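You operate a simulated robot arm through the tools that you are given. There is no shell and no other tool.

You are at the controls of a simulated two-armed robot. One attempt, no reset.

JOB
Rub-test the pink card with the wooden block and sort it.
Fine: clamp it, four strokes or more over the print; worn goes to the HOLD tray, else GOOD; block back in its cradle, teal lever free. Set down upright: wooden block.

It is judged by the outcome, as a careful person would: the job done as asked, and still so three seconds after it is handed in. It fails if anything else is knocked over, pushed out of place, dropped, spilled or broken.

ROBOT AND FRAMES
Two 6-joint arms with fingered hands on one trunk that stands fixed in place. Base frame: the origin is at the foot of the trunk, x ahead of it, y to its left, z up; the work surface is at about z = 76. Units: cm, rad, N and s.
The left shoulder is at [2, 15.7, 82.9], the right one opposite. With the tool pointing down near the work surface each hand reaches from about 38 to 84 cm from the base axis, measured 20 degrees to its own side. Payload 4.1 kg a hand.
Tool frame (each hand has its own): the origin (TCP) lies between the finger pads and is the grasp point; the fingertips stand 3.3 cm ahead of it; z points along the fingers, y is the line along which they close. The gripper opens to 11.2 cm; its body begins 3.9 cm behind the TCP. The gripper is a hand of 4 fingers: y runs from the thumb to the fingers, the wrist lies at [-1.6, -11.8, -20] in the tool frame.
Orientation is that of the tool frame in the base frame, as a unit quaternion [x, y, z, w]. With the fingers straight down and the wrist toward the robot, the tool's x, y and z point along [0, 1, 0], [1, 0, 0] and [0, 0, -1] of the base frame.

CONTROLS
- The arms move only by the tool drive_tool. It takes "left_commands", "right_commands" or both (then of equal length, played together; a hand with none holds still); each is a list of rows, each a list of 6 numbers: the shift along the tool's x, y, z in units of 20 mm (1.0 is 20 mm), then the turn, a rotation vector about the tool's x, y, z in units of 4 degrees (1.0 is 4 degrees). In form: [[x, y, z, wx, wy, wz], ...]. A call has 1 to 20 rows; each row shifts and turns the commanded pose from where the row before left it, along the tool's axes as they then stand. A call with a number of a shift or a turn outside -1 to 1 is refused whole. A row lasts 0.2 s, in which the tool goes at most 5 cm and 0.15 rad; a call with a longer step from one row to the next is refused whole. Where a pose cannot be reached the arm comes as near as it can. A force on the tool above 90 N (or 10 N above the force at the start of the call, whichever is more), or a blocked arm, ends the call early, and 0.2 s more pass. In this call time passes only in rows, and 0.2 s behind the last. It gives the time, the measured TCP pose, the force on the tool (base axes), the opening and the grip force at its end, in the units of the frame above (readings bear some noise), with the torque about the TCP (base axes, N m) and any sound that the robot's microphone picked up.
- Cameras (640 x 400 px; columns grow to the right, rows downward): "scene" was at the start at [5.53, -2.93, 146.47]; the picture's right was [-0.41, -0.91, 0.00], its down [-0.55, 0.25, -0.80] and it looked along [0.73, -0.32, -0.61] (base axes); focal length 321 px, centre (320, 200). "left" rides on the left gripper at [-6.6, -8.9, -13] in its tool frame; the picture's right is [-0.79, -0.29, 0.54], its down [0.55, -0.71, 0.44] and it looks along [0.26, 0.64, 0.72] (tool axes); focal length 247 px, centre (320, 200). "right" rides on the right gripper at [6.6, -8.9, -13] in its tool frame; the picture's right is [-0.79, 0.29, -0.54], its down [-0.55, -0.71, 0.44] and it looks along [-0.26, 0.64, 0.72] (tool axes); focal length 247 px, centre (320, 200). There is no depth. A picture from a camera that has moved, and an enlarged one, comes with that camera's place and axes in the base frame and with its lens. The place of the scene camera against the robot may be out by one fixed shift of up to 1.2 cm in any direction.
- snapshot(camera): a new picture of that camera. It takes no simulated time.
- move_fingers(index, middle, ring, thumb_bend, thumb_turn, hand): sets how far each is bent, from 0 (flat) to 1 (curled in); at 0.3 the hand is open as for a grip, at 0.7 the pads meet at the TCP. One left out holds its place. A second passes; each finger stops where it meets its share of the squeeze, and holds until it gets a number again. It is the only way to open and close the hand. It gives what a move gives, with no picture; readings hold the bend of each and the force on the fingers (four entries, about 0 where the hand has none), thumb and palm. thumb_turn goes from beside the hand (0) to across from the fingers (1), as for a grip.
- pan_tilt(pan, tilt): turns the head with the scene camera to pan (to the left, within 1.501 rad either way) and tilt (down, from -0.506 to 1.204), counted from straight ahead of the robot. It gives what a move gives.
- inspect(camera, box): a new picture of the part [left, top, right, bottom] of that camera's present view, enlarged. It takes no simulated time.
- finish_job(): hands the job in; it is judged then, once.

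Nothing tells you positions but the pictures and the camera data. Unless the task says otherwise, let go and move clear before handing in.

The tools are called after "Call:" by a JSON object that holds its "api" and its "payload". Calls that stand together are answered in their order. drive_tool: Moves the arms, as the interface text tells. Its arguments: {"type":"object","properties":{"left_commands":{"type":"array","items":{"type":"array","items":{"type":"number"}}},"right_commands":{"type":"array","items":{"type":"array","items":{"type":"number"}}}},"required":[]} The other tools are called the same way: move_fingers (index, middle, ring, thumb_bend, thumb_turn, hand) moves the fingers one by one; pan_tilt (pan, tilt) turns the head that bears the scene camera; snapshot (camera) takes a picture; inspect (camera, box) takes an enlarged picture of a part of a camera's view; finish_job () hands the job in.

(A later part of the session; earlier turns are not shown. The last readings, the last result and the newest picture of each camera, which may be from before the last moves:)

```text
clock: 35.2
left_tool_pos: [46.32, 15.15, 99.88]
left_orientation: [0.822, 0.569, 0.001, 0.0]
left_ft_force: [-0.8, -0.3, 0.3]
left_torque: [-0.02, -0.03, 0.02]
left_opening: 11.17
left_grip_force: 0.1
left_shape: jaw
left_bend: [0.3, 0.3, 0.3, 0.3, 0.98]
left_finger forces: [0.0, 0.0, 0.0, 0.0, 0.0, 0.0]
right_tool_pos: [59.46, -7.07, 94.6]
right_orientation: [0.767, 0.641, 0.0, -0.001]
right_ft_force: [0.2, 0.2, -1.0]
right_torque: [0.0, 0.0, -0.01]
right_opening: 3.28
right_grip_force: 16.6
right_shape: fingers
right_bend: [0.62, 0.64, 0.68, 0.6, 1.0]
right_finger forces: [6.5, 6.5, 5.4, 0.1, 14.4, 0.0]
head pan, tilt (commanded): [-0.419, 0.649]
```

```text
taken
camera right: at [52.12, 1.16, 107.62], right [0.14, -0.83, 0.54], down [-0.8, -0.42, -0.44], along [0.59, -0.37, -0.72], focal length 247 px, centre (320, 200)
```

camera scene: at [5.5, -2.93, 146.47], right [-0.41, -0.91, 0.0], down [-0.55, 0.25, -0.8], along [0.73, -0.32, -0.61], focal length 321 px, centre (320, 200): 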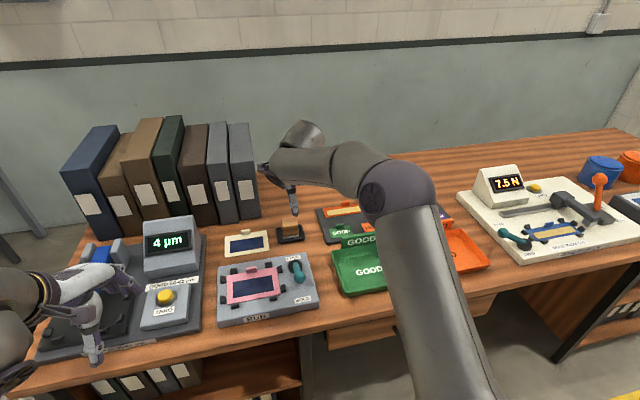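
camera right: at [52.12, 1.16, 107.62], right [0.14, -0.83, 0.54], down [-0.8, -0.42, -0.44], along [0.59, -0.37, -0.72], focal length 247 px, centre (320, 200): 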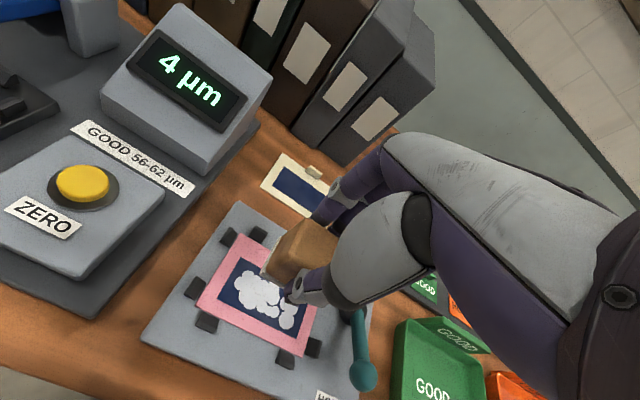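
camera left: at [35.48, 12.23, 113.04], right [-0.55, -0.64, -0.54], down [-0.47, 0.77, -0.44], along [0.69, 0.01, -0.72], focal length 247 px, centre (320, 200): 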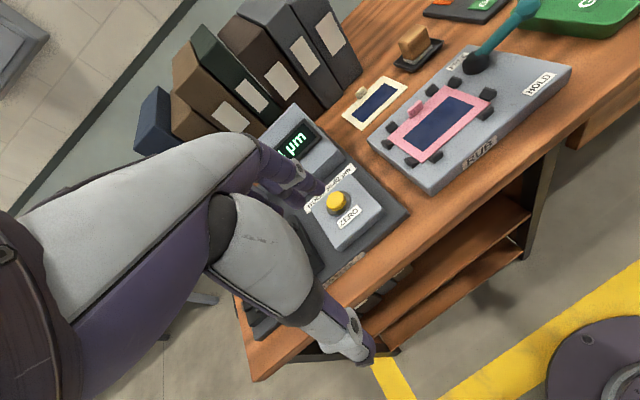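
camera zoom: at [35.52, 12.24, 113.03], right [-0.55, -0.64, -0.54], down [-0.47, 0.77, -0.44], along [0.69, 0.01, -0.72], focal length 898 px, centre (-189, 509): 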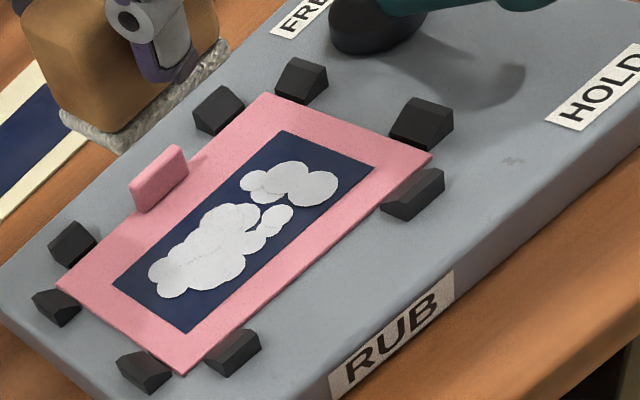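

The print is clearly worn, so the card goes to HOLD. First I carry the block back above its cradle.

Call:
{"api": "drive_tool", "payload": {"right_commands": [[-0.719, 0.964, 0, 0, 0, 0], [-0.719, 0.964, 0, 0, 0, 0], [-0.719, 0.964, 0, 0, 0, 0], [-0.719, 0.964, 0, 0, 0, 0], [-0.719, 0.964, 0, 0, 0, 0], [-0.719, 0.964, 0, 0, 0, 0], [-0.719, 0.964, 0, 0, 0, 0], [-0.719, 0.964, 0, 0, 0, 0], [-0.719, 0.964, 0, 0, 0, 0], [-0.719, 0.964, 0, 0, 0, 0]]}}

Call:
{"api": "snapshot", "payload": {"camera": "right"}}

Call:
{"api": "inspect", "payload": {"camera": "left", "box": [360, 0, 480, 90]}}

Call:
{"api": "inspect", "payload": {"camera": "scene", "box": [230, 160, 350, 250]}}

```text
clock: 37.4
left_tool_pos: [46.23, 15.15, 99.83]
left_orientation: [0.823, 0.568, 0.0, 0.0]
left_ft_force: [-1.0, 1.1, 0.5]
left_torque: [0.0, -0.01, -0.03]
left_opening: 11.15
left_grip_force: 0.1
left_shape: jaw
left_bend: [0.3, 0.3, 0.3, 0.3, 0.98]
left_finger forces: [0.0, 0.0, 0.0, 0.1, 0.0, 0.1]
right_tool_pos: [76.17, -24.68, 94.65]
right_orientation: [0.767, 0.641, 0.0, 0.0]
right_ft_force: [0.8, -0.9, -0.1]
right_torque: [-0.03, 0.01, 0.0]
right_opening: 3.26
right_grip_force: 16.1
right_shape: fingers
right_bend: [0.63, 0.64, 0.68, 0.6, 1.0]
right_finger forces: [6.4, 6.4, 5.0, 0.1, 14.1, 0.0]
head pan, tilt (commanded): [-0.419, 0.649]
```

```text
taken
camera right: at [68.65, -16.51, 107.65], right [0.14, -0.83, 0.54], down [-0.8, -0.42, -0.44], along [0.59, -0.37, -0.72], focal length 247 px, centre (320, 200)
```

right: 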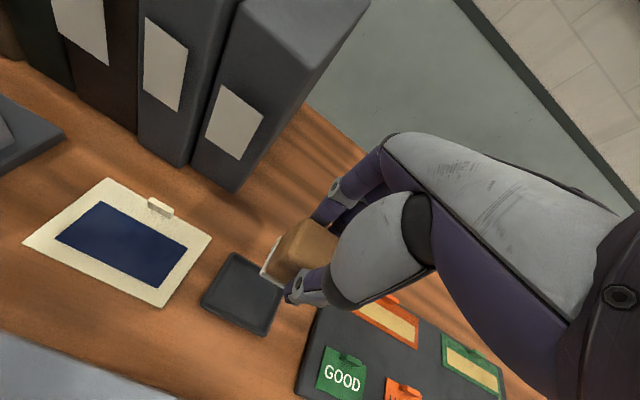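

```text
4.44 times, centred on (420, 45) of left
camera zoom: at [35.48, 12.25, 113.04], right [-0.55, -0.64, -0.54], down [-0.47, 0.77, -0.44], along [0.69, 0.01, -0.72], focal length 1098 px, centre (-124, 889)
```

zoom: 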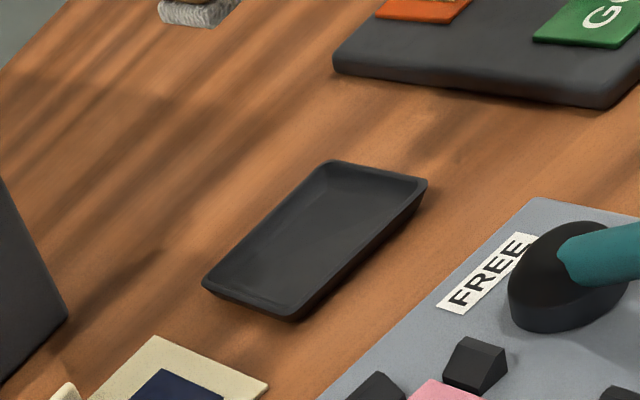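

```text
4.44 times, centred on (290, 205) of scene
camera zoom: at [5.5, -2.92, 146.47], right [-0.41, -0.91, 0.0], down [-0.55, 0.25, -0.8], along [0.73, -0.32, -0.61], focal length 1426 px, centre (453, 178)
```

zoom: 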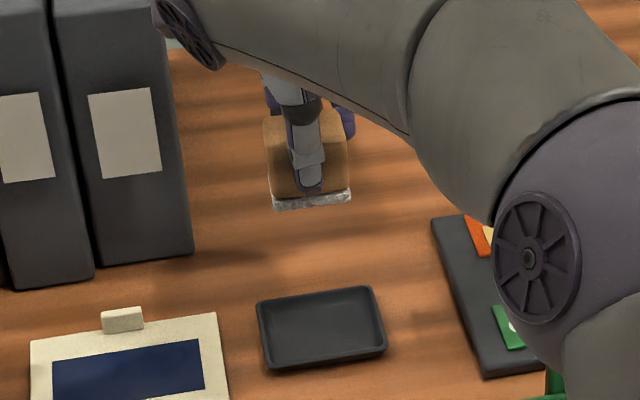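

Aligned over the cradle at (76.1, −24.65). Lowering to just above it, then checking.

Call:
{"api": "drive_tool", "payload": {"right_commands": [[0, 0, 0.9, 0, 0, 0], [0, 0, 0.9, 0, 0, 0], [0, 0, 0.9, 0, 0, 0], [0, 0, 0.9, 0, 0, 0], [0, 0, 0.9, 0, 0, 0], [0, 0, 0.6, 0, 0, 0]]}}

Call:
{"api": "inspect", "payload": {"camera": "left", "box": [360, 0, 480, 90]}}

Call:
{"api": "inspect", "payload": {"camera": "right", "box": [180, 160, 400, 400]}}

Call:
{"api": "inspect", "payload": {"camera": "scene", "box": [230, 160, 350, 250]}}

```text
clock: 38.8
left_tool_pos: [46.18, 15.06, 99.86]
left_orientation: [0.823, 0.569, 0.0, 0.0]
left_ft_force: [0.8, 0.0, -0.5]
left_torque: [0.0, 0.0, -0.02]
left_opening: 11.17
left_grip_force: 0.1
left_shape: jaw
left_bend: [0.3, 0.3, 0.3, 0.3, 0.98]
left_finger forces: [0.1, 0.0, 0.0, 0.1, 0.0, 0.1]
right_tool_pos: [76.05, -24.37, 84.52]
right_orientation: [0.768, 0.641, 0.0, 0.0]
right_ft_force: [-0.4, -0.2, -1.2]
right_torque: [-0.03, 0.03, 0.01]
right_opening: 3.29
right_grip_force: 15.8
right_shape: fingers
right_bend: [0.63, 0.64, 0.68, 0.6, 1.0]
right_finger forces: [6.3, 6.4, 5.0, 0.1, 14.1, 0.0]
head pan, tilt (commanded): [-0.419, 0.649]
```

```text
4.44 times, centred on (420, 45) of left
camera zoom: at [35.5, 12.24, 113.03], right [-0.55, -0.64, -0.54], down [-0.47, 0.77, -0.44], along [0.69, 0.01, -0.72], focal length 1098 px, centre (-124, 889)
```

zoom: 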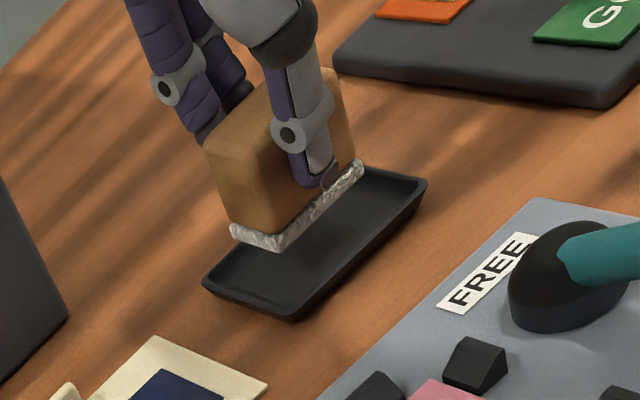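

```text
1.67 times, centred on (290, 280) of right
camera zoom: at [68.58, -16.22, 97.48], right [0.14, -0.83, 0.54], down [-0.8, -0.42, -0.44], along [0.59, -0.37, -0.72], focal length 412 px, centre (370, 67)
```

zoom: 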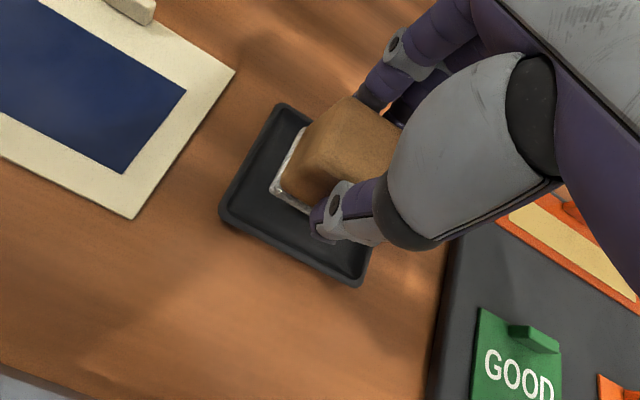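

```text
4.44 times, centred on (290, 205) of scene
camera zoom: at [5.52, -2.93, 146.47], right [-0.41, -0.91, 0.0], down [-0.55, 0.25, -0.8], along [0.73, -0.32, -0.61], focal length 1426 px, centre (453, 178)
```

zoom: 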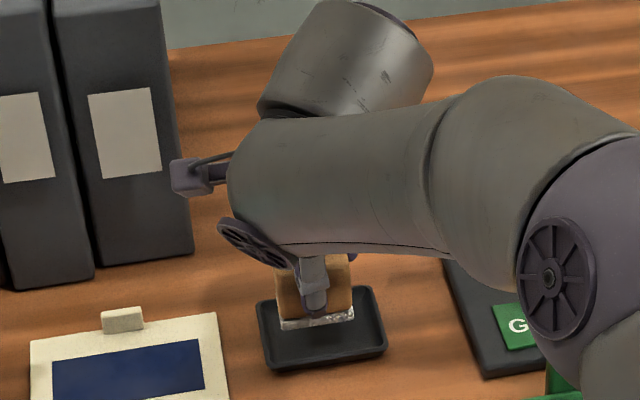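

The block is about 0.25 cm left of its original spot, so I'll correct that while lowering slowly toward the cradle floor.

Call:
{"api": "drive_tool", "payload": {"right_commands": [[-0.12, 0, 0.3, 0, 0, 0], [0, 0, 0.3, 0, 0, 0], [0, 0, 0.25, 0, 0, 0], [0, 0, 0.2, 0, 0, 0]]}}

Call:
{"api": "inspect", "payload": {"camera": "left", "box": [360, 0, 480, 90]}}

```text
clock: 39.8
left_tool_pos: [46.19, 15.0, 100.05]
left_orientation: [0.823, 0.569, 0.0, 0.0]
left_ft_force: [1.3, -0.6, -0.2]
left_torque: [0.01, -0.04, 0.0]
left_opening: 11.15
left_grip_force: 0.0
left_shape: jaw
left_bend: [0.3, 0.3, 0.3, 0.3, 0.98]
left_finger forces: [0.0, 0.0, 0.1, 0.1, 0.0, 0.1]
right_tool_pos: [76.06, -24.62, 82.37]
right_orientation: [0.768, 0.641, 0.0, 0.0]
right_ft_force: [0.4, 0.5, -1.4]
right_torque: [-0.01, 0.01, 0.01]
right_opening: 3.29
right_grip_force: 16.0
right_shape: fingers
right_bend: [0.63, 0.64, 0.68, 0.6, 1.0]
right_finger forces: [6.3, 6.3, 4.9, 0.0, 14.0, 0.0]
head pan, tilt (commanded): [-0.419, 0.649]
```

```text
4.44 times, centred on (420, 45) of left
camera zoom: at [35.5, 12.24, 113.03], right [-0.55, -0.64, -0.54], down [-0.47, 0.77, -0.44], along [0.69, 0.01, -0.72], focal length 1098 px, centre (-124, 889)
```

zoom: 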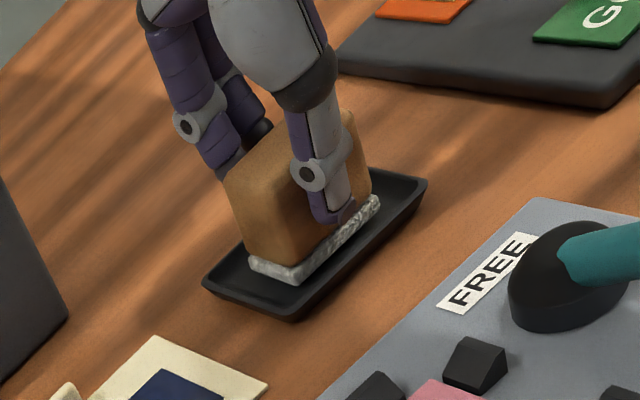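

No contact yet at z 82.4. Continuing down in millimetre steps to feel the cradle floor.

Call:
{"api": "drive_tool", "payload": {"right_commands": [[0, 0, 0.1, 0, 0, 0]]}}

```text
clock: 40.2
left_tool_pos: [46.31, 15.15, 99.83]
left_orientation: [0.823, 0.568, 0.0, 0.0]
left_ft_force: [-0.4, -0.5, 0.5]
left_torque: [0.0, 0.0, 0.03]
left_opening: 11.18
left_grip_force: 0.1
left_shape: jaw
left_bend: [0.3, 0.3, 0.3, 0.3, 0.98]
left_finger forces: [0.0, 0.1, 0.0, 0.0, 0.0, 0.0]
right_tool_pos: [75.86, -24.6, 82.16]
right_orientation: [0.767, 0.642, 0.0, 0.0]
right_ft_force: [-0.7, -0.5, 0.1]
right_torque: [-0.03, -0.01, 0.01]
right_opening: 3.28
right_grip_force: 15.8
right_shape: fingers
right_bend: [0.63, 0.64, 0.68, 0.6, 1.0]
right_finger forces: [6.4, 6.3, 5.0, 0.0, 14.1, 0.0]
head pan, tilt (commanded): [-0.419, 0.649]
```

Call:
{"api": "drive_tool", "payload": {"right_commands": [[0, 0, 0.06, 0, 0, 0]]}}

Call:
{"api": "inspect", "payload": {"camera": "left", "box": [380, 15, 460, 75]}}

```text
clock: 40.6
left_tool_pos: [46.25, 15.12, 99.95]
left_orientation: [0.823, 0.568, 0.0, 0.0]
left_ft_force: [-0.1, 0.0, -0.5]
left_torque: [0.0, -0.05, 0.0]
left_opening: 11.18
left_grip_force: 0.1
left_shape: jaw
left_bend: [0.3, 0.3, 0.3, 0.3, 0.98]
left_finger forces: [0.0, 0.0, 0.1, 0.1, 0.0, 0.1]
right_tool_pos: [75.9, -24.67, 81.98]
right_orientation: [0.767, 0.641, -0.001, -0.001]
right_ft_force: [-0.5, 0.3, -0.1]
right_torque: [0.0, -0.01, 0.02]
right_opening: 3.3
right_grip_force: 16.6
right_shape: fingers
right_bend: [0.63, 0.64, 0.68, 0.6, 1.0]
right_finger forces: [6.3, 6.3, 5.1, 0.0, 14.1, 0.0]
head pan, tilt (commanded): [-0.419, 0.649]
```

```text
6.67 times, centred on (420, 45) of left
camera zoom: at [35.5, 12.24, 113.03], right [-0.55, -0.64, -0.54], down [-0.47, 0.77, -0.44], along [0.69, 0.01, -0.72], focal length 1646 px, centre (-347, 1233)
```

zoom: 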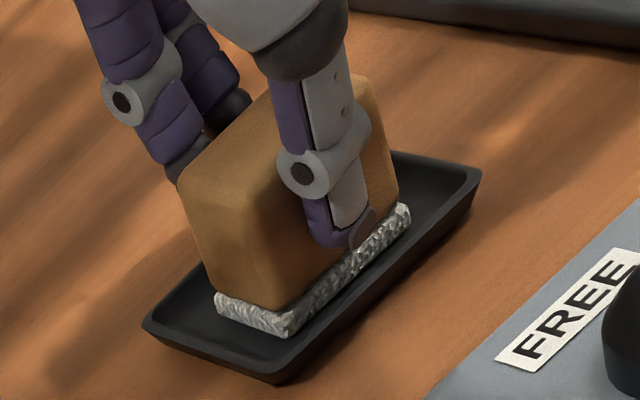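

Still no contact force; the block likely slid up slightly in the grip during rubbing. Continuing by 1 mm steps.

Call:
{"api": "drive_tool", "payload": {"right_commands": [[0, 0, 0.06, 0, 0, 0]]}}

Call:
{"api": "drive_tool", "payload": {"right_commands": [[0, 0, 0.05, 0, 0, 0]]}}

```text
clock: 41.0
left_tool_pos: [46.29, 15.11, 99.96]
left_orientation: [0.823, 0.569, 0.0, 0.001]
left_ft_force: [0.5, -0.3, -0.9]
left_torque: [0.01, -0.02, 0.01]
left_opening: 11.17
left_grip_force: 0.0
left_shape: jaw
left_bend: [0.3, 0.3, 0.3, 0.3, 0.98]
left_finger forces: [0.0, 0.0, 0.0, 0.0, 0.1, 0.0]
right_tool_pos: [76.1, -24.58, 82.01]
right_orientation: [0.768, 0.641, 0.001, 0.0]
right_ft_force: [-2.3, -0.2, 3.1]
right_torque: [0.05, -0.02, 0.0]
right_opening: 3.3
right_grip_force: 16.1
right_shape: fingers
right_bend: [0.63, 0.65, 0.68, 0.6, 1.0]
right_finger forces: [6.1, 6.1, 5.1, 0.0, 14.8, 0.1]
head pan, tilt (commanded): [-0.419, 0.649]
```

```text
clock: 41.4
left_tool_pos: [46.27, 15.11, 99.82]
left_orientation: [0.822, 0.569, 0.0, -0.001]
left_ft_force: [0.5, -0.3, 0.0]
left_torque: [-0.02, 0.02, 0.01]
left_opening: 11.14
left_grip_force: 0.0
left_shape: jaw
left_bend: [0.3, 0.3, 0.3, 0.3, 0.98]
left_finger forces: [0.1, 0.1, 0.0, 0.1, 0.0, 0.0]
right_tool_pos: [76.07, -24.76, 81.86]
right_orientation: [0.768, 0.641, 0.002, 0.0]
right_ft_force: [-3.2, 0.2, 8.4]
right_torque: [0.0, 0.08, 0.01]
right_opening: 3.29
right_grip_force: 16.9
right_shape: fingers
right_bend: [0.63, 0.65, 0.68, 0.6, 1.0]
right_finger forces: [6.0, 6.2, 5.3, 0.0, 16.5, 0.0]
head pan, tilt (commanded): [-0.419, 0.649]
```

The block is seated on the cradle floor (8 N). I'll ease the pressure and open the hand partway.

Call:
{"api": "drive_tool", "payload": {"right_commands": [[0, 0, -0.06, 0, 0, 0]]}}

Call:
{"api": "move_fingers", "payload": {"hand": "right", "index": 0.56, "middle": 0.57, "ring": 0.59, "thumb_bend": 0.52}}

Call:
{"api": "move_fingers", "payload": {"hand": "right", "index": 0.3, "middle": 0.3, "ring": 0.3, "thumb_bend": 0.3}}

Call:
{"api": "inspect", "payload": {"camera": "left", "box": [380, 15, 460, 75]}}

Call:
{"api": "inspect", "payload": {"camera": "right", "box": [180, 160, 400, 400]}}

```text
clock: 41.8
left_tool_pos: [46.19, 15.1, 99.84]
left_orientation: [0.822, 0.57, 0.0, 0.0]
left_ft_force: [-0.2, -0.9, 0.0]
left_torque: [0.01, 0.02, 0.02]
left_opening: 11.18
left_grip_force: 0.1
left_shape: jaw
left_bend: [0.3, 0.3, 0.3, 0.3, 0.98]
left_finger forces: [0.0, 0.0, 0.0, 0.0, 0.1, 0.0]
right_tool_pos: [76.01, -24.58, 81.96]
right_orientation: [0.768, 0.641, 0.0, 0.0]
right_ft_force: [-1.1, 1.9, 5.8]
right_torque: [0.05, 0.03, 0.02]
right_opening: 3.29
right_grip_force: 16.8
right_shape: fingers
right_bend: [0.63, 0.65, 0.68, 0.6, 1.0]
right_finger forces: [6.6, 6.6, 5.3, 0.1, 15.6, 0.1]
head pan, tilt (commanded): [-0.419, 0.649]
```

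```text
clock: 42.8
left_tool_pos: [46.22, 15.09, 99.85]
left_orientation: [0.822, 0.569, 0.0, 0.0]
left_ft_force: [0.3, 0.3, -0.5]
left_torque: [0.03, 0.0, -0.02]
left_opening: 11.19
left_grip_force: 0.0
left_shape: jaw
left_bend: [0.3, 0.3, 0.3, 0.3, 0.98]
left_finger forces: [0.1, 0.0, 0.0, 0.1, 0.0, 0.1]
right_tool_pos: [76.01, -24.73, 81.89]
right_orientation: [0.768, 0.641, 0.0, 0.0]
right_ft_force: [1.0, 0.4, 0.3]
right_torque: [0.02, 0.01, 0.02]
right_opening: 4.59
right_grip_force: 0.0
right_shape: fingers
right_bend: [0.56, 0.56, 0.59, 0.52, 1.0]
right_finger forces: [0.1, 0.0, 0.1, 0.0, 0.1, 0.0]
head pan, tilt (commanded): [-0.419, 0.649]
```

```text
clock: 43.8
left_tool_pos: [46.25, 15.1, 99.95]
left_orientation: [0.823, 0.569, 0.0, 0.0]
left_ft_force: [0.3, -0.1, -0.4]
left_torque: [0.05, -0.02, -0.03]
left_opening: 11.15
left_grip_force: 0.0
left_shape: jaw
left_bend: [0.3, 0.3, 0.3, 0.3, 0.98]
left_finger forces: [0.1, 0.0, 0.0, 0.1, 0.1, 0.0]
right_tool_pos: [75.88, -24.74, 81.9]
right_orientation: [0.768, 0.641, -0.001, -0.001]
right_ft_force: [-0.5, 0.4, 0.6]
right_torque: [-0.01, -0.01, -0.03]
right_opening: 11.26
right_grip_force: 0.1
right_shape: fingers
right_bend: [0.3, 0.3, 0.3, 0.3, 0.98]
right_finger forces: [0.0, 0.0, 0.0, 0.0, 0.0, 0.0]
head pan, tilt (commanded): [-0.419, 0.649]
```

```text
6.67 times, centred on (420, 45) of left
camera zoom: at [35.5, 12.24, 113.03], right [-0.55, -0.64, -0.54], down [-0.47, 0.77, -0.44], along [0.69, 0.01, -0.72], focal length 1646 px, centre (-347, 1233)
```

zoom: 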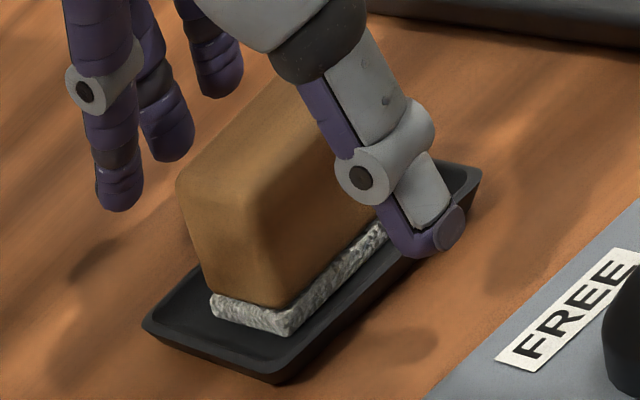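

```text
1.67 times, centred on (290, 280) of right
camera zoom: at [68.55, -16.59, 94.94], right [0.14, -0.83, 0.54], down [-0.8, -0.42, -0.44], along [0.59, -0.37, -0.72], focal length 412 px, centre (370, 67)
```

zoom: 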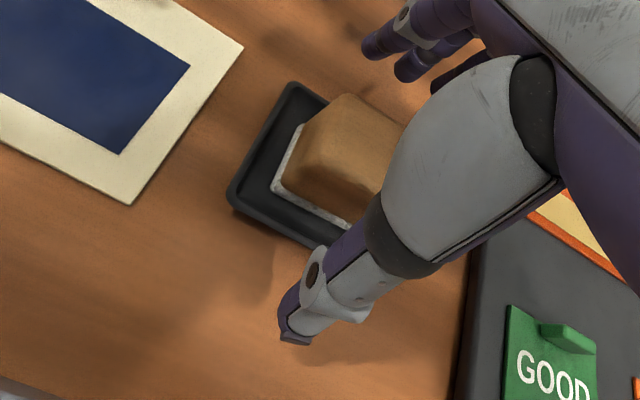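

The block stands upright in its cradle. I'll lift clear, close the hand into the beak again, and move to the left side of the lever ball for the push back to FREE.

Call:
{"api": "drive_tool", "payload": {"right_commands": [[0, 0, -0.5, 0, 0, 0], [0, 0, -1, 0, 0, 0], [0, 0, -1, 0, 0, 0], [0, 0, -1, 0, 0, 0], [0, 0, -1, 0, 0, 0], [0, 0, -1, 0, 0, 0]]}}

Call:
{"api": "move_fingers", "payload": {"hand": "right", "index": 0.7, "middle": 0.7, "ring": 0.7, "thumb_bend": 0.7}}

Call:
{"api": "drive_tool", "payload": {"right_commands": [[0.287, -0.94, 0, 0, 0, 0], [0.287, -0.94, 0, 0, 0, 0], [0.287, -0.94, 0, 0, 0, 0], [0.287, -0.94, 0, 0, 0, 0], [0.287, -0.94, 0, 0, 0, 0], [0.287, -0.94, 0, 0, 0, 0], [0.287, -0.94, 0, 0, 0, 0], [0.287, -0.94, 0, 0, 0, 0], [0.287, -0.94, 0, 0, 0, 0], [0.287, -0.94, 0, 0, 0, 0], [0.287, -0.94, 0, 0, 0, 0], [0.287, -0.94, 0, 0, 0, 0], [0.287, -0.94, 0, 0, 0, 0]]}}

Call:
{"api": "snapshot", "payload": {"camera": "right"}}

Call:
{"api": "inspect", "payload": {"camera": "left", "box": [360, 0, 600, 180]}}

```text
clock: 45.2
left_tool_pos: [46.24, 15.06, 99.75]
left_orientation: [0.823, 0.568, 0.0, 0.001]
left_ft_force: [0.0, -0.2, 0.0]
left_torque: [0.02, -0.01, 0.02]
left_opening: 11.18
left_grip_force: 0.1
left_shape: jaw
left_bend: [0.3, 0.3, 0.3, 0.3, 0.98]
left_finger forces: [0.0, 0.0, 0.0, 0.0, 0.1, 0.0]
right_tool_pos: [75.99, -24.75, 93.03]
right_orientation: [0.768, 0.641, 0.0, 0.0]
right_ft_force: [-0.1, 0.4, 0.5]
right_torque: [-0.02, 0.03, 0.0]
right_opening: 11.21
right_grip_force: 0.0
right_shape: fingers
right_bend: [0.3, 0.3, 0.3, 0.3, 0.98]
right_finger forces: [0.0, 0.0, 0.0, 0.1, 0.0, 0.0]
head pan, tilt (commanded): [-0.419, 0.649]
```

```text
clock: 46.2
left_tool_pos: [46.33, 15.12, 99.88]
left_orientation: [0.822, 0.57, 0.0, 0.0]
left_ft_force: [0.0, 0.0, -1.0]
left_torque: [0.01, -0.02, 0.01]
left_opening: 11.16
left_grip_force: 0.0
left_shape: jaw
left_bend: [0.3, 0.3, 0.3, 0.3, 0.98]
left_finger forces: [0.1, 0.0, 0.0, 0.0, 0.0, 0.1]
right_tool_pos: [76.02, -24.87, 92.98]
right_orientation: [0.768, 0.64, 0.0, -0.001]
right_ft_force: [-0.1, 0.4, -0.2]
right_torque: [0.0, -0.01, 0.03]
right_opening: 0.34
right_grip_force: 0.2
right_shape: fingers
right_bend: [0.7, 0.7, 0.7, 0.7, 1.0]
right_finger forces: [0.0, 0.0, 0.1, 0.1, 0.0, 0.1]
head pan, tilt (commanded): [-0.419, 0.649]
```

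```text
clock: 49.0
left_tool_pos: [46.3, 15.13, 99.9]
left_orientation: [0.822, 0.569, 0.0, -0.001]
left_ft_force: [0.3, 1.0, -0.6]
left_torque: [-0.01, 0.05, -0.03]
left_opening: 11.18
left_grip_force: 0.1
left_shape: jaw
left_bend: [0.3, 0.3, 0.3, 0.3, 0.98]
left_finger forces: [0.0, 0.1, 0.0, 0.1, 0.0, 0.0]
right_tool_pos: [53.37, -12.93, 92.98]
right_orientation: [0.767, 0.641, 0.0, -0.001]
right_ft_force: [0.8, -1.0, 0.2]
right_torque: [0.01, 0.03, 0.0]
right_opening: 0.32
right_grip_force: 0.1
right_shape: fingers
right_bend: [0.7, 0.7, 0.7, 0.7, 1.0]
right_finger forces: [0.1, 0.0, 0.0, 0.0, 0.0, 0.0]
head pan, tilt (commanded): [-0.419, 0.649]
```

```text
taken
camera right: at [45.93, -4.79, 106.0], right [0.14, -0.83, 0.54], down [-0.8, -0.42, -0.44], along [0.59, -0.37, -0.72], focal length 247 px, centre (320, 200)
```

right: 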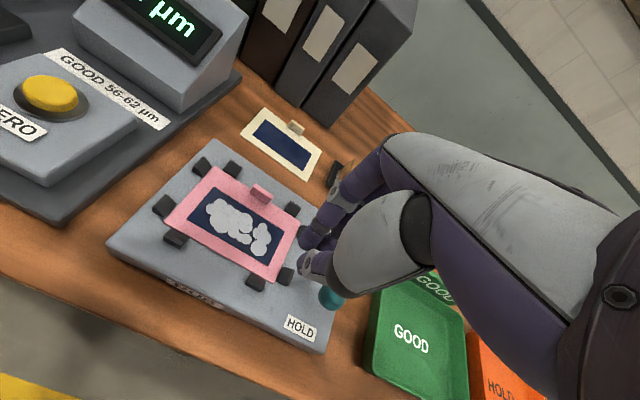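

```text
2.22 times, centred on (480, 90) of left
camera zoom: at [35.51, 12.24, 113.03], right [-0.55, -0.64, -0.54], down [-0.47, 0.77, -0.44], along [0.69, 0.01, -0.72], focal length 549 px, centre (-36, 444)
```

zoom: 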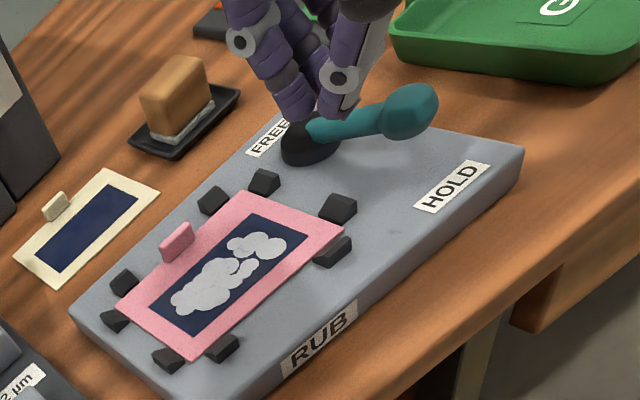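

The lever is still in HOLD with the ball at (53.2, −19.9). I'm lowering the beak on its left side, first to z ≈ 86.5.

Call:
{"api": "drive_tool", "payload": {"right_commands": [[0, 0, 0.82, 0, 0, 0], [0, 0, 0.82, 0, 0, 0], [0, 0, 0.82, 0, 0, 0], [0, 0, 0.82, 0, 0, 0]]}}

Call:
{"api": "inspect", "payload": {"camera": "left", "box": [400, 0, 600, 150]}}

Call:
{"api": "snapshot", "payload": {"camera": "right"}}

Call:
{"api": "inspect", "payload": {"camera": "scene", "box": [200, 210, 380, 330]}}

```text
clock: 50.0
left_tool_pos: [46.17, 15.19, 99.94]
left_orientation: [0.823, 0.568, 0.0, 0.001]
left_ft_force: [0.6, 0.9, 0.4]
left_torque: [0.03, -0.02, 0.0]
left_opening: 11.15
left_grip_force: 0.1
left_shape: jaw
left_bend: [0.3, 0.3, 0.3, 0.3, 0.98]
left_finger forces: [0.0, 0.0, 0.0, 0.0, 0.1, 0.0]
right_tool_pos: [53.26, -12.85, 86.23]
right_orientation: [0.767, 0.642, -0.001, 0.001]
right_ft_force: [-0.7, 0.1, 0.4]
right_torque: [0.02, -0.03, 0.03]
right_opening: 0.32
right_grip_force: 0.1
right_shape: fingers
right_bend: [0.7, 0.7, 0.7, 0.7, 1.0]
right_finger forces: [0.0, 0.0, 0.0, 0.0, 0.0, 0.0]
head pan, tilt (commanded): [-0.419, 0.649]
```

```text
2.67 times, centred on (500, 75) of left
camera zoom: at [35.49, 12.24, 113.04], right [-0.55, -0.64, -0.54], down [-0.47, 0.77, -0.44], along [0.69, 0.01, -0.72], focal length 659 px, centre (-160, 533)
```

zoom: 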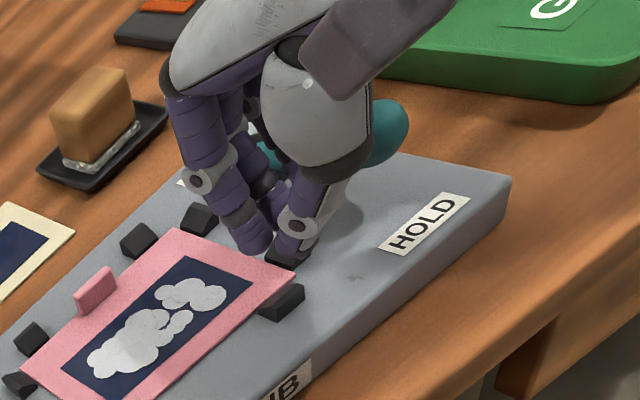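

```text
taken
camera right: at [45.88, -4.87, 99.4], right [0.14, -0.83, 0.54], down [-0.8, -0.42, -0.44], along [0.59, -0.37, -0.72], focal length 247 px, centre (320, 200)
```

right: 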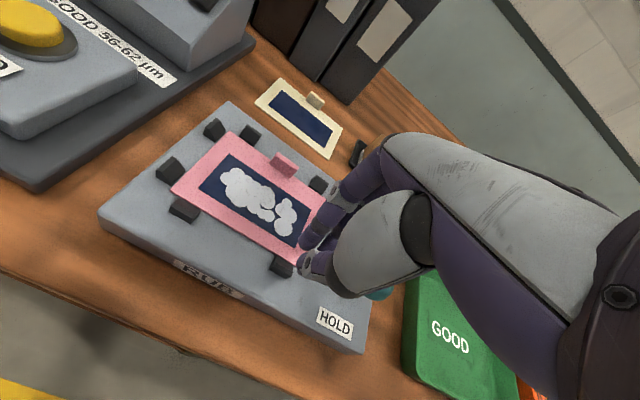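

```text
3.33 times, centred on (290, 270) of scene
camera zoom: at [5.52, -2.93, 146.47], right [-0.41, -0.91, 0.0], down [-0.55, 0.25, -0.8], along [0.73, -0.32, -0.61], focal length 1070 px, centre (420, -33)
```

zoom: 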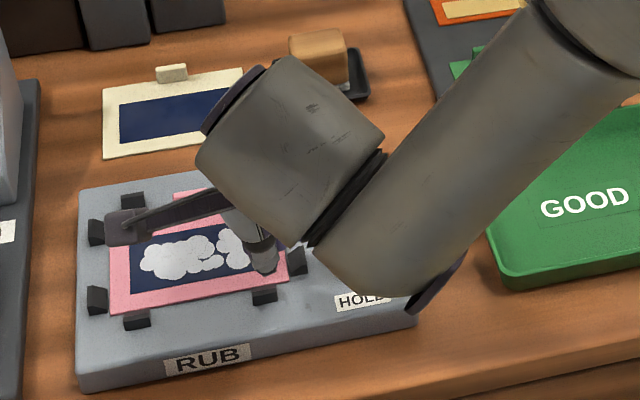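

The beak is in line with the ball. I'll lower to z ≈ 85 and push to the right in small steps.

Call:
{"api": "drive_tool", "payload": {"right_commands": [[0, 0, 0.6, 0, 0, 0], [-0.44, 0.05, 0, 0, 0, 0], [-0.44, 0.05, 0, 0, 0, 0], [-0.44, 0.05, 0, 0, 0, 0], [-0.42, 0, 0, 0, 0, 0], [-0.42, 0, 0, 0, 0, 0]]}}

Call:
{"api": "inspect", "payload": {"camera": "left", "box": [400, 0, 600, 150]}}

Call:
{"api": "snapshot", "payload": {"camera": "right"}}

Call:
{"api": "inspect", "payload": {"camera": "scene", "box": [200, 210, 380, 330]}}

```text
clock: 51.4
left_tool_pos: [46.28, 15.18, 99.75]
left_orientation: [0.823, 0.569, -0.001, 0.001]
left_ft_force: [-0.2, 0.0, 0.3]
left_torque: [-0.02, 0.0, 0.0]
left_opening: 11.17
left_grip_force: 0.0
left_shape: jaw
left_bend: [0.3, 0.3, 0.3, 0.3, 0.98]
left_finger forces: [0.1, 0.0, 0.1, 0.1, 0.0, 0.0]
right_tool_pos: [52.85, -17.37, 85.25]
right_orientation: [0.767, 0.641, 0.001, 0.0]
right_ft_force: [-0.1, 1.5, 0.7]
right_torque: [0.02, 0.0, 0.04]
right_opening: 0.33
right_grip_force: 0.6
right_shape: fingers
right_bend: [0.7, 0.7, 0.7, 0.7, 1.0]
right_finger forces: [0.1, 0.1, 1.8, 0.0, 0.1, 0.0]
head pan, tilt (commanded): [-0.419, 0.649]
```

```text
2.67 times, centred on (500, 75) of left
camera zoom: at [35.51, 12.25, 113.03], right [-0.55, -0.64, -0.54], down [-0.47, 0.77, -0.44], along [0.69, 0.01, -0.72], focal length 659 px, centre (-160, 533)
```

zoom: 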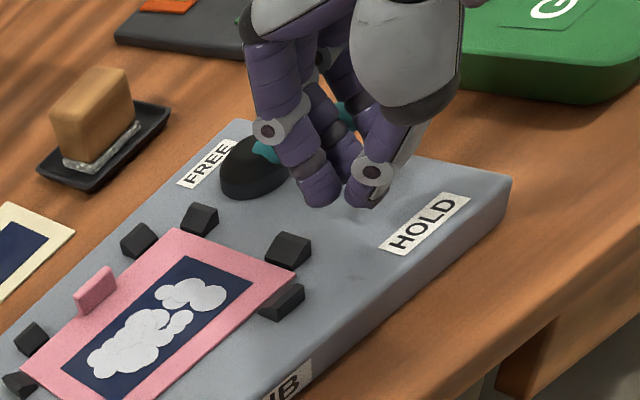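

```text
taken
camera right: at [45.39, -9.3, 98.24], right [0.14, -0.83, 0.54], down [-0.8, -0.42, -0.44], along [0.59, -0.37, -0.72], focal length 247 px, centre (320, 200)
```

right: 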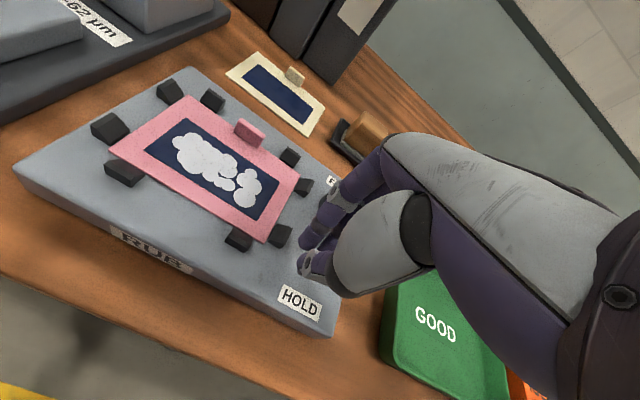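

```text
3.33 times, centred on (290, 270) of scene
camera zoom: at [5.53, -2.91, 146.47], right [-0.41, -0.91, 0.0], down [-0.55, 0.25, -0.8], along [0.73, -0.32, -0.61], focal length 1070 px, centre (420, -33)
```

zoom: 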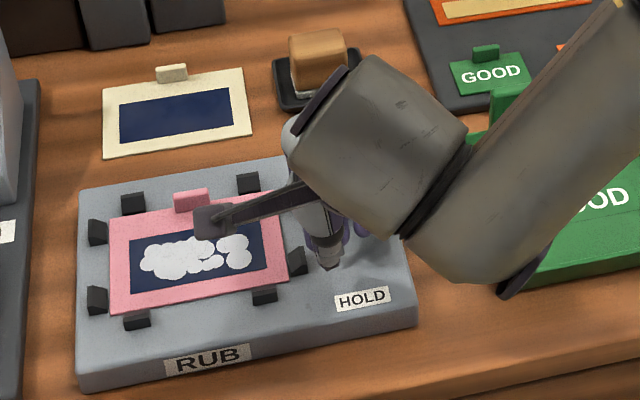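

The ring finger is pushing the lever with under 2 N. Continuing along the arc.

Call:
{"api": "drive_tool", "payload": {"right_commands": [[-0.38, 0, 0, 0, 0, 0], [-0.38, 0, 0, 0, 0, 0], [-0.38, 0.05, 0, 0, 0, 0], [-0.4, 0.15, 0, 0, 0, 0]]}}

Call:
{"api": "inspect", "payload": {"camera": "left", "box": [400, 0, 600, 150]}}

Call:
{"api": "snapshot", "payload": {"camera": "right"}}

Call:
{"api": "inspect", "payload": {"camera": "scene", "box": [200, 210, 380, 330]}}

```text
clock: 52.4
left_tool_pos: [46.19, 15.16, 99.89]
left_orientation: [0.823, 0.568, 0.0, -0.001]
left_ft_force: [0.2, 0.1, 0.4]
left_torque: [0.01, 0.01, 0.0]
left_opening: 11.16
left_grip_force: 0.1
left_shape: jaw
left_bend: [0.3, 0.3, 0.3, 0.3, 0.98]
left_finger forces: [0.0, 0.0, 0.0, 0.0, 0.1, 0.0]
right_tool_pos: [52.65, -20.46, 85.18]
right_orientation: [0.768, 0.641, 0.0, 0.0]
right_ft_force: [-0.5, 0.9, -0.5]
right_torque: [0.03, -0.02, 0.03]
right_opening: 0.33
right_grip_force: 0.7
right_shape: fingers
right_bend: [0.7, 0.7, 0.7, 0.7, 1.0]
right_finger forces: [0.0, 0.0, 1.0, 0.0, 0.0, 0.1]
head pan, tilt (commanded): [-0.419, 0.649]
```

```text
2.67 times, centred on (500, 75) of left
camera zoom: at [35.5, 12.25, 113.03], right [-0.55, -0.64, -0.54], down [-0.47, 0.77, -0.44], along [0.69, 0.01, -0.72], focal length 659 px, centre (-160, 533)
```

zoom: 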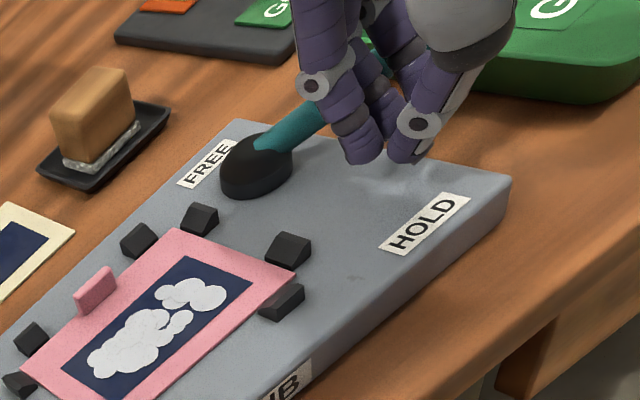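

```text
taken
camera right: at [45.18, -12.27, 98.16], right [0.14, -0.83, 0.54], down [-0.8, -0.42, -0.44], along [0.59, -0.37, -0.72], focal length 247 px, centre (320, 200)
```

right: 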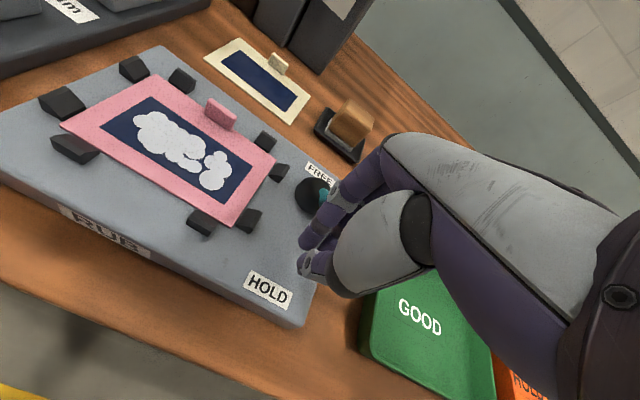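

```text
3.33 times, centred on (290, 270) of scene
camera zoom: at [5.53, -2.92, 146.47], right [-0.41, -0.91, 0.0], down [-0.55, 0.25, -0.8], along [0.73, -0.32, -0.61], focal length 1070 px, centre (420, -33)
```

zoom: 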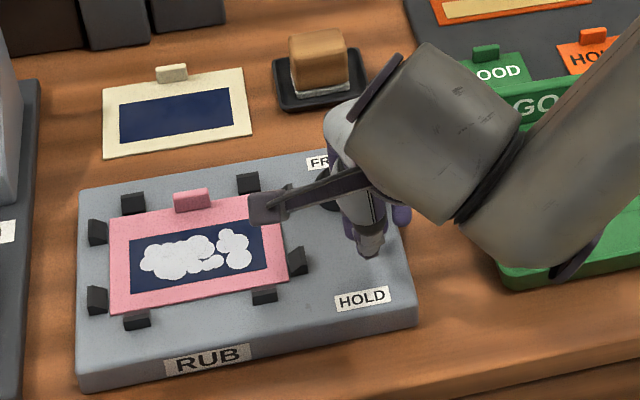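

Lever is turning well. Continuing the last part, with more forward motion.

Call:
{"api": "drive_tool", "payload": {"right_commands": [[-0.4, 0.2, 0, 0, 0, 0], [-0.4, 0.25, 0, 0, 0, 0], [-0.4, 0.28, 0, 0, 0, 0]]}}

Call:
{"api": "inspect", "payload": {"camera": "left", "box": [400, 0, 600, 150]}}

Call:
{"api": "snapshot", "payload": {"camera": "right"}}

```text
clock: 53.2
left_tool_pos: [46.27, 15.13, 99.88]
left_orientation: [0.823, 0.569, -0.001, 0.0]
left_ft_force: [-0.3, -0.5, -0.3]
left_torque: [-0.02, 0.02, 0.03]
left_opening: 11.17
left_grip_force: 0.0
left_shape: jaw
left_bend: [0.3, 0.3, 0.3, 0.3, 0.98]
left_finger forces: [0.1, 0.0, 0.0, 0.0, 0.0, 0.1]
right_tool_pos: [53.58, -22.95, 85.26]
right_orientation: [0.766, 0.642, 0.0, 0.0]
right_ft_force: [-4.3, 5.6, 4.9]
right_torque: [-0.12, -0.05, -0.04]
right_opening: 0.33
right_grip_force: 3.8
right_shape: fingers
right_bend: [0.7, 0.7, 0.71, 0.7, 1.0]
right_finger forces: [0.1, 0.0, 8.0, 0.1, 0.0, 0.0]
head pan, tilt (commanded): [-0.419, 0.649]
```

```text
2.67 times, centred on (500, 75) of left
camera zoom: at [35.48, 12.27, 113.04], right [-0.55, -0.64, -0.54], down [-0.47, 0.77, -0.44], along [0.69, 0.01, -0.72], focal length 659 px, centre (-160, 533)
```

zoom: 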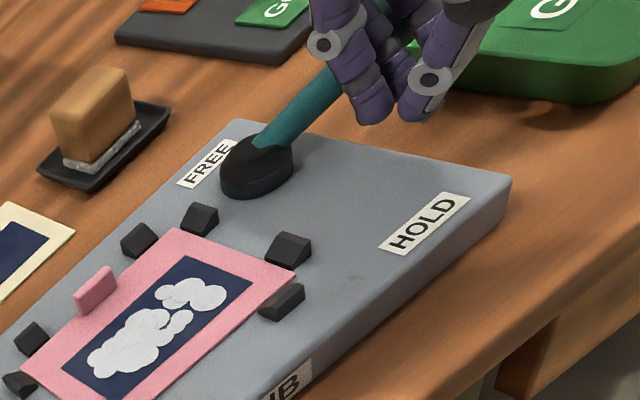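

```text
taken
camera right: at [46.15, -14.83, 98.23], right [0.14, -0.83, 0.54], down [-0.8, -0.42, -0.44], along [0.59, -0.37, -0.72], focal length 247 px, centre (320, 200)
```

right: 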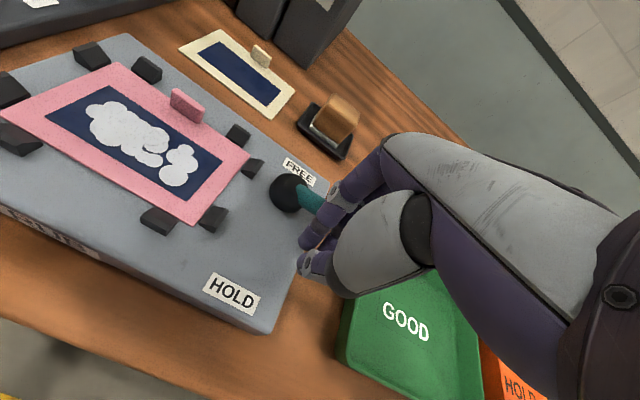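

The force rose to about 8 N and the lever's direction in the left view matches its original FREE angle. One small nudge to confirm it's at the stop.

Call:
{"api": "drive_tool", "payload": {"right_commands": [[-0.1, 0.12, 0, 0, 0, 0]]}}

Call:
{"api": "inspect", "payload": {"camera": "left", "box": [400, 0, 600, 150]}}

```text
clock: 53.6
left_tool_pos: [46.25, 15.08, 99.9]
left_orientation: [0.823, 0.568, -0.001, 0.0]
left_ft_force: [-0.1, 0.4, 0.0]
left_torque: [-0.03, 0.03, 0.0]
left_opening: 11.15
left_grip_force: 0.1
left_shape: jaw
left_bend: [0.3, 0.3, 0.3, 0.3, 0.98]
left_finger forces: [0.0, 0.0, 0.0, 0.0, 0.1, 0.0]
right_tool_pos: [53.7, -23.24, 85.28]
right_orientation: [0.767, 0.641, 0.0, 0.0]
right_ft_force: [-5.9, 7.1, 6.8]
right_torque: [-0.17, -0.05, -0.14]
right_opening: 0.31
right_grip_force: 5.5
right_shape: fingers
right_bend: [0.7, 0.7, 0.72, 0.7, 1.0]
right_finger forces: [0.0, 0.0, 11.1, 0.0, 0.0, 0.1]
head pan, tilt (commanded): [-0.419, 0.649]
```

```text
2.67 times, centred on (500, 75) of left
camera zoom: at [35.47, 12.27, 113.04], right [-0.55, -0.64, -0.54], down [-0.47, 0.77, -0.44], along [0.69, 0.01, -0.72], focal length 659 px, centre (-160, 533)
```

zoom: 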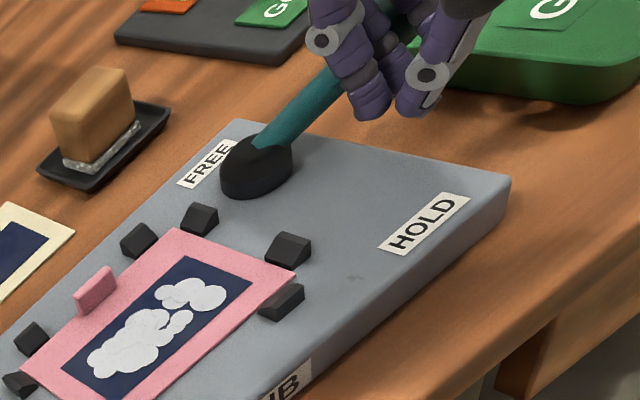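

The lever didn't move further, so it's at the FREE stop. Backing off and lifting to check it.

Call:
{"api": "drive_tool", "payload": {"right_commands": [[0.3, -0.4, 0, 0, 0, 0], [0.5, -0.5, 0, 0, 0, 0], [0.2, -0.2, -0.6, 0, 0, 0], [0, 0, -1, 0, 0, 0], [0, 0, -1, 0, 0, 0], [0, 0, -1, 0, 0, 0], [0, 0, -1, 0, 0, 0]]}}

Call:
{"api": "snapshot", "payload": {"camera": "right"}}

Call:
{"api": "inspect", "payload": {"camera": "left", "box": [440, 0, 560, 100]}}

Call:
{"api": "inspect", "payload": {"camera": "scene", "box": [200, 210, 380, 330]}}

```text
clock: 55.2
left_tool_pos: [46.16, 15.08, 99.83]
left_orientation: [0.823, 0.569, -0.001, 0.0]
left_ft_force: [0.1, -0.2, 0.2]
left_torque: [-0.01, 0.0, -0.02]
left_opening: 11.18
left_grip_force: 0.0
left_shape: jaw
left_bend: [0.3, 0.3, 0.3, 0.3, 0.98]
left_finger forces: [0.0, 0.0, 0.0, 0.0, 0.1, 0.0]
right_tool_pos: [52.03, -20.92, 94.44]
right_orientation: [0.767, 0.641, 0.0, 0.0]
right_ft_force: [-0.1, 0.1, -0.1]
right_torque: [0.01, -0.03, 0.02]
right_opening: 0.31
right_grip_force: 0.1
right_shape: fingers
right_bend: [0.7, 0.7, 0.7, 0.7, 1.0]
right_finger forces: [0.0, 0.0, 0.0, 0.0, 0.1, 0.0]
head pan, tilt (commanded): [-0.419, 0.649]
```

```text
taken
camera right: at [44.6, -12.76, 107.44], right [0.14, -0.83, 0.54], down [-0.8, -0.42, -0.44], along [0.59, -0.37, -0.72], focal length 247 px, centre (320, 200)
```

right: 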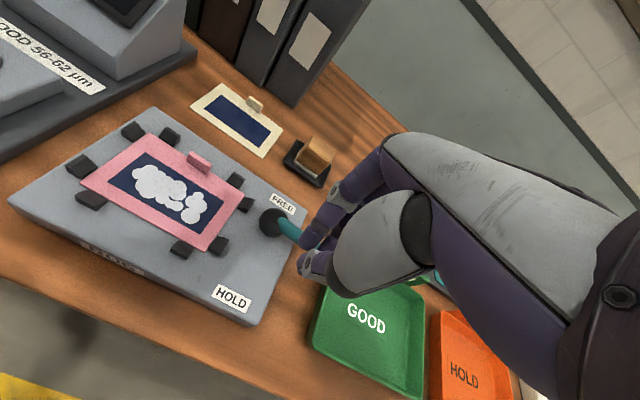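

```text
4.00 times, centred on (500, 50) of left
camera zoom: at [35.51, 12.24, 113.03], right [-0.55, -0.64, -0.54], down [-0.47, 0.77, -0.44], along [0.69, 0.01, -0.72], focal length 988 px, centre (-400, 800)
```

zoom: 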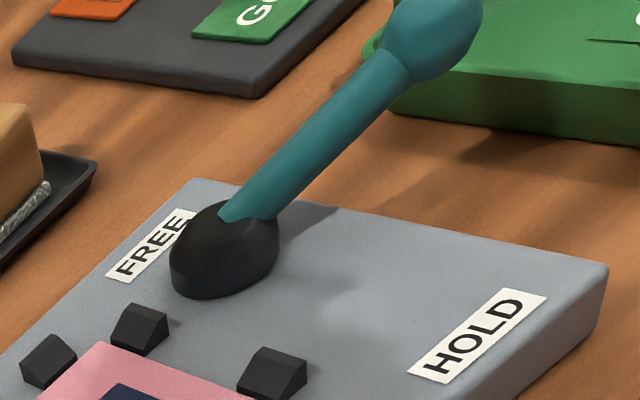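

```text
3.33 times, centred on (290, 270) of scene
camera zoom: at [5.54, -2.93, 146.47], right [-0.41, -0.91, 0.0], down [-0.55, 0.25, -0.8], along [0.73, -0.32, -0.61], focal length 1070 px, centre (420, -33)
```

zoom: 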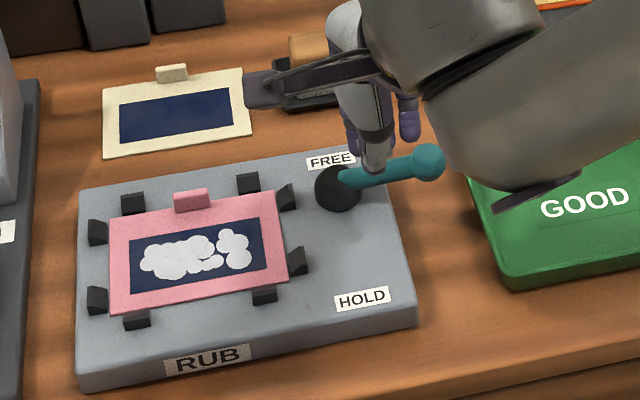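

The lever is back exactly at FREE. Next is picking up the card by its tab; I'll measure the tab precisely from both hand cameras.

Call:
{"api": "inspect", "payload": {"camera": "left", "box": [390, 85, 454, 130]}}

Call:
{"api": "inspect", "payload": {"camera": "right", "box": [70, 110, 270, 260]}}

Call:
{"api": "inspect", "payload": {"camera": "right", "box": [160, 130, 256, 190]}}

```text
8.89 times, centred on (422, 108) of left
camera zoom: at [35.51, 12.24, 113.03], right [-0.55, -0.64, -0.54], down [-0.47, 0.77, -0.44], along [0.69, 0.01, -0.72], focal length 2195 px, centre (-587, 1022)
```

zoom: 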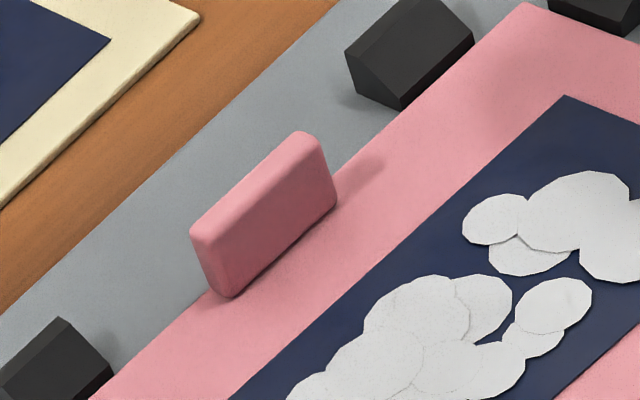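

```text
2.67 times, centred on (170, 185) of right
camera zoom: at [44.6, -12.76, 107.44], right [0.14, -0.83, 0.54], down [-0.8, -0.42, -0.44], along [0.59, -0.37, -0.72], focal length 659 px, centre (720, 240)
```

zoom: 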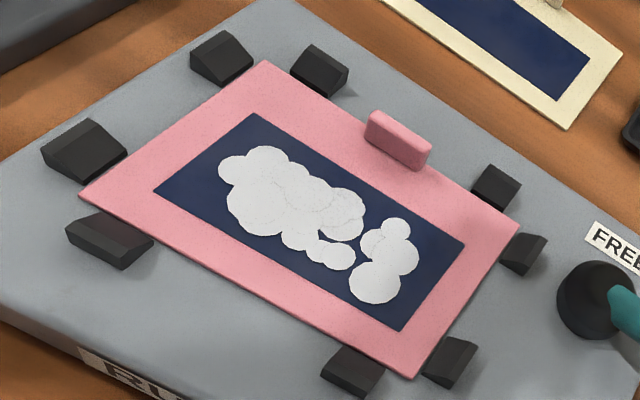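

```text
6.67 times, centred on (208, 160) of right
camera zoom: at [44.6, -12.76, 107.44], right [0.14, -0.83, 0.54], down [-0.8, -0.42, -0.44], along [0.59, -0.37, -0.72], focal length 1646 px, centre (1067, 467)
```

zoom: 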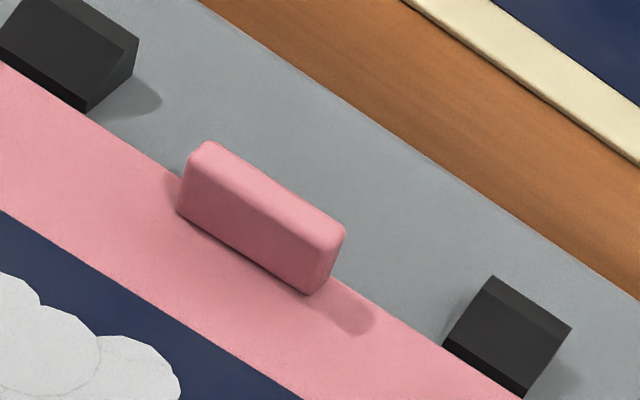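

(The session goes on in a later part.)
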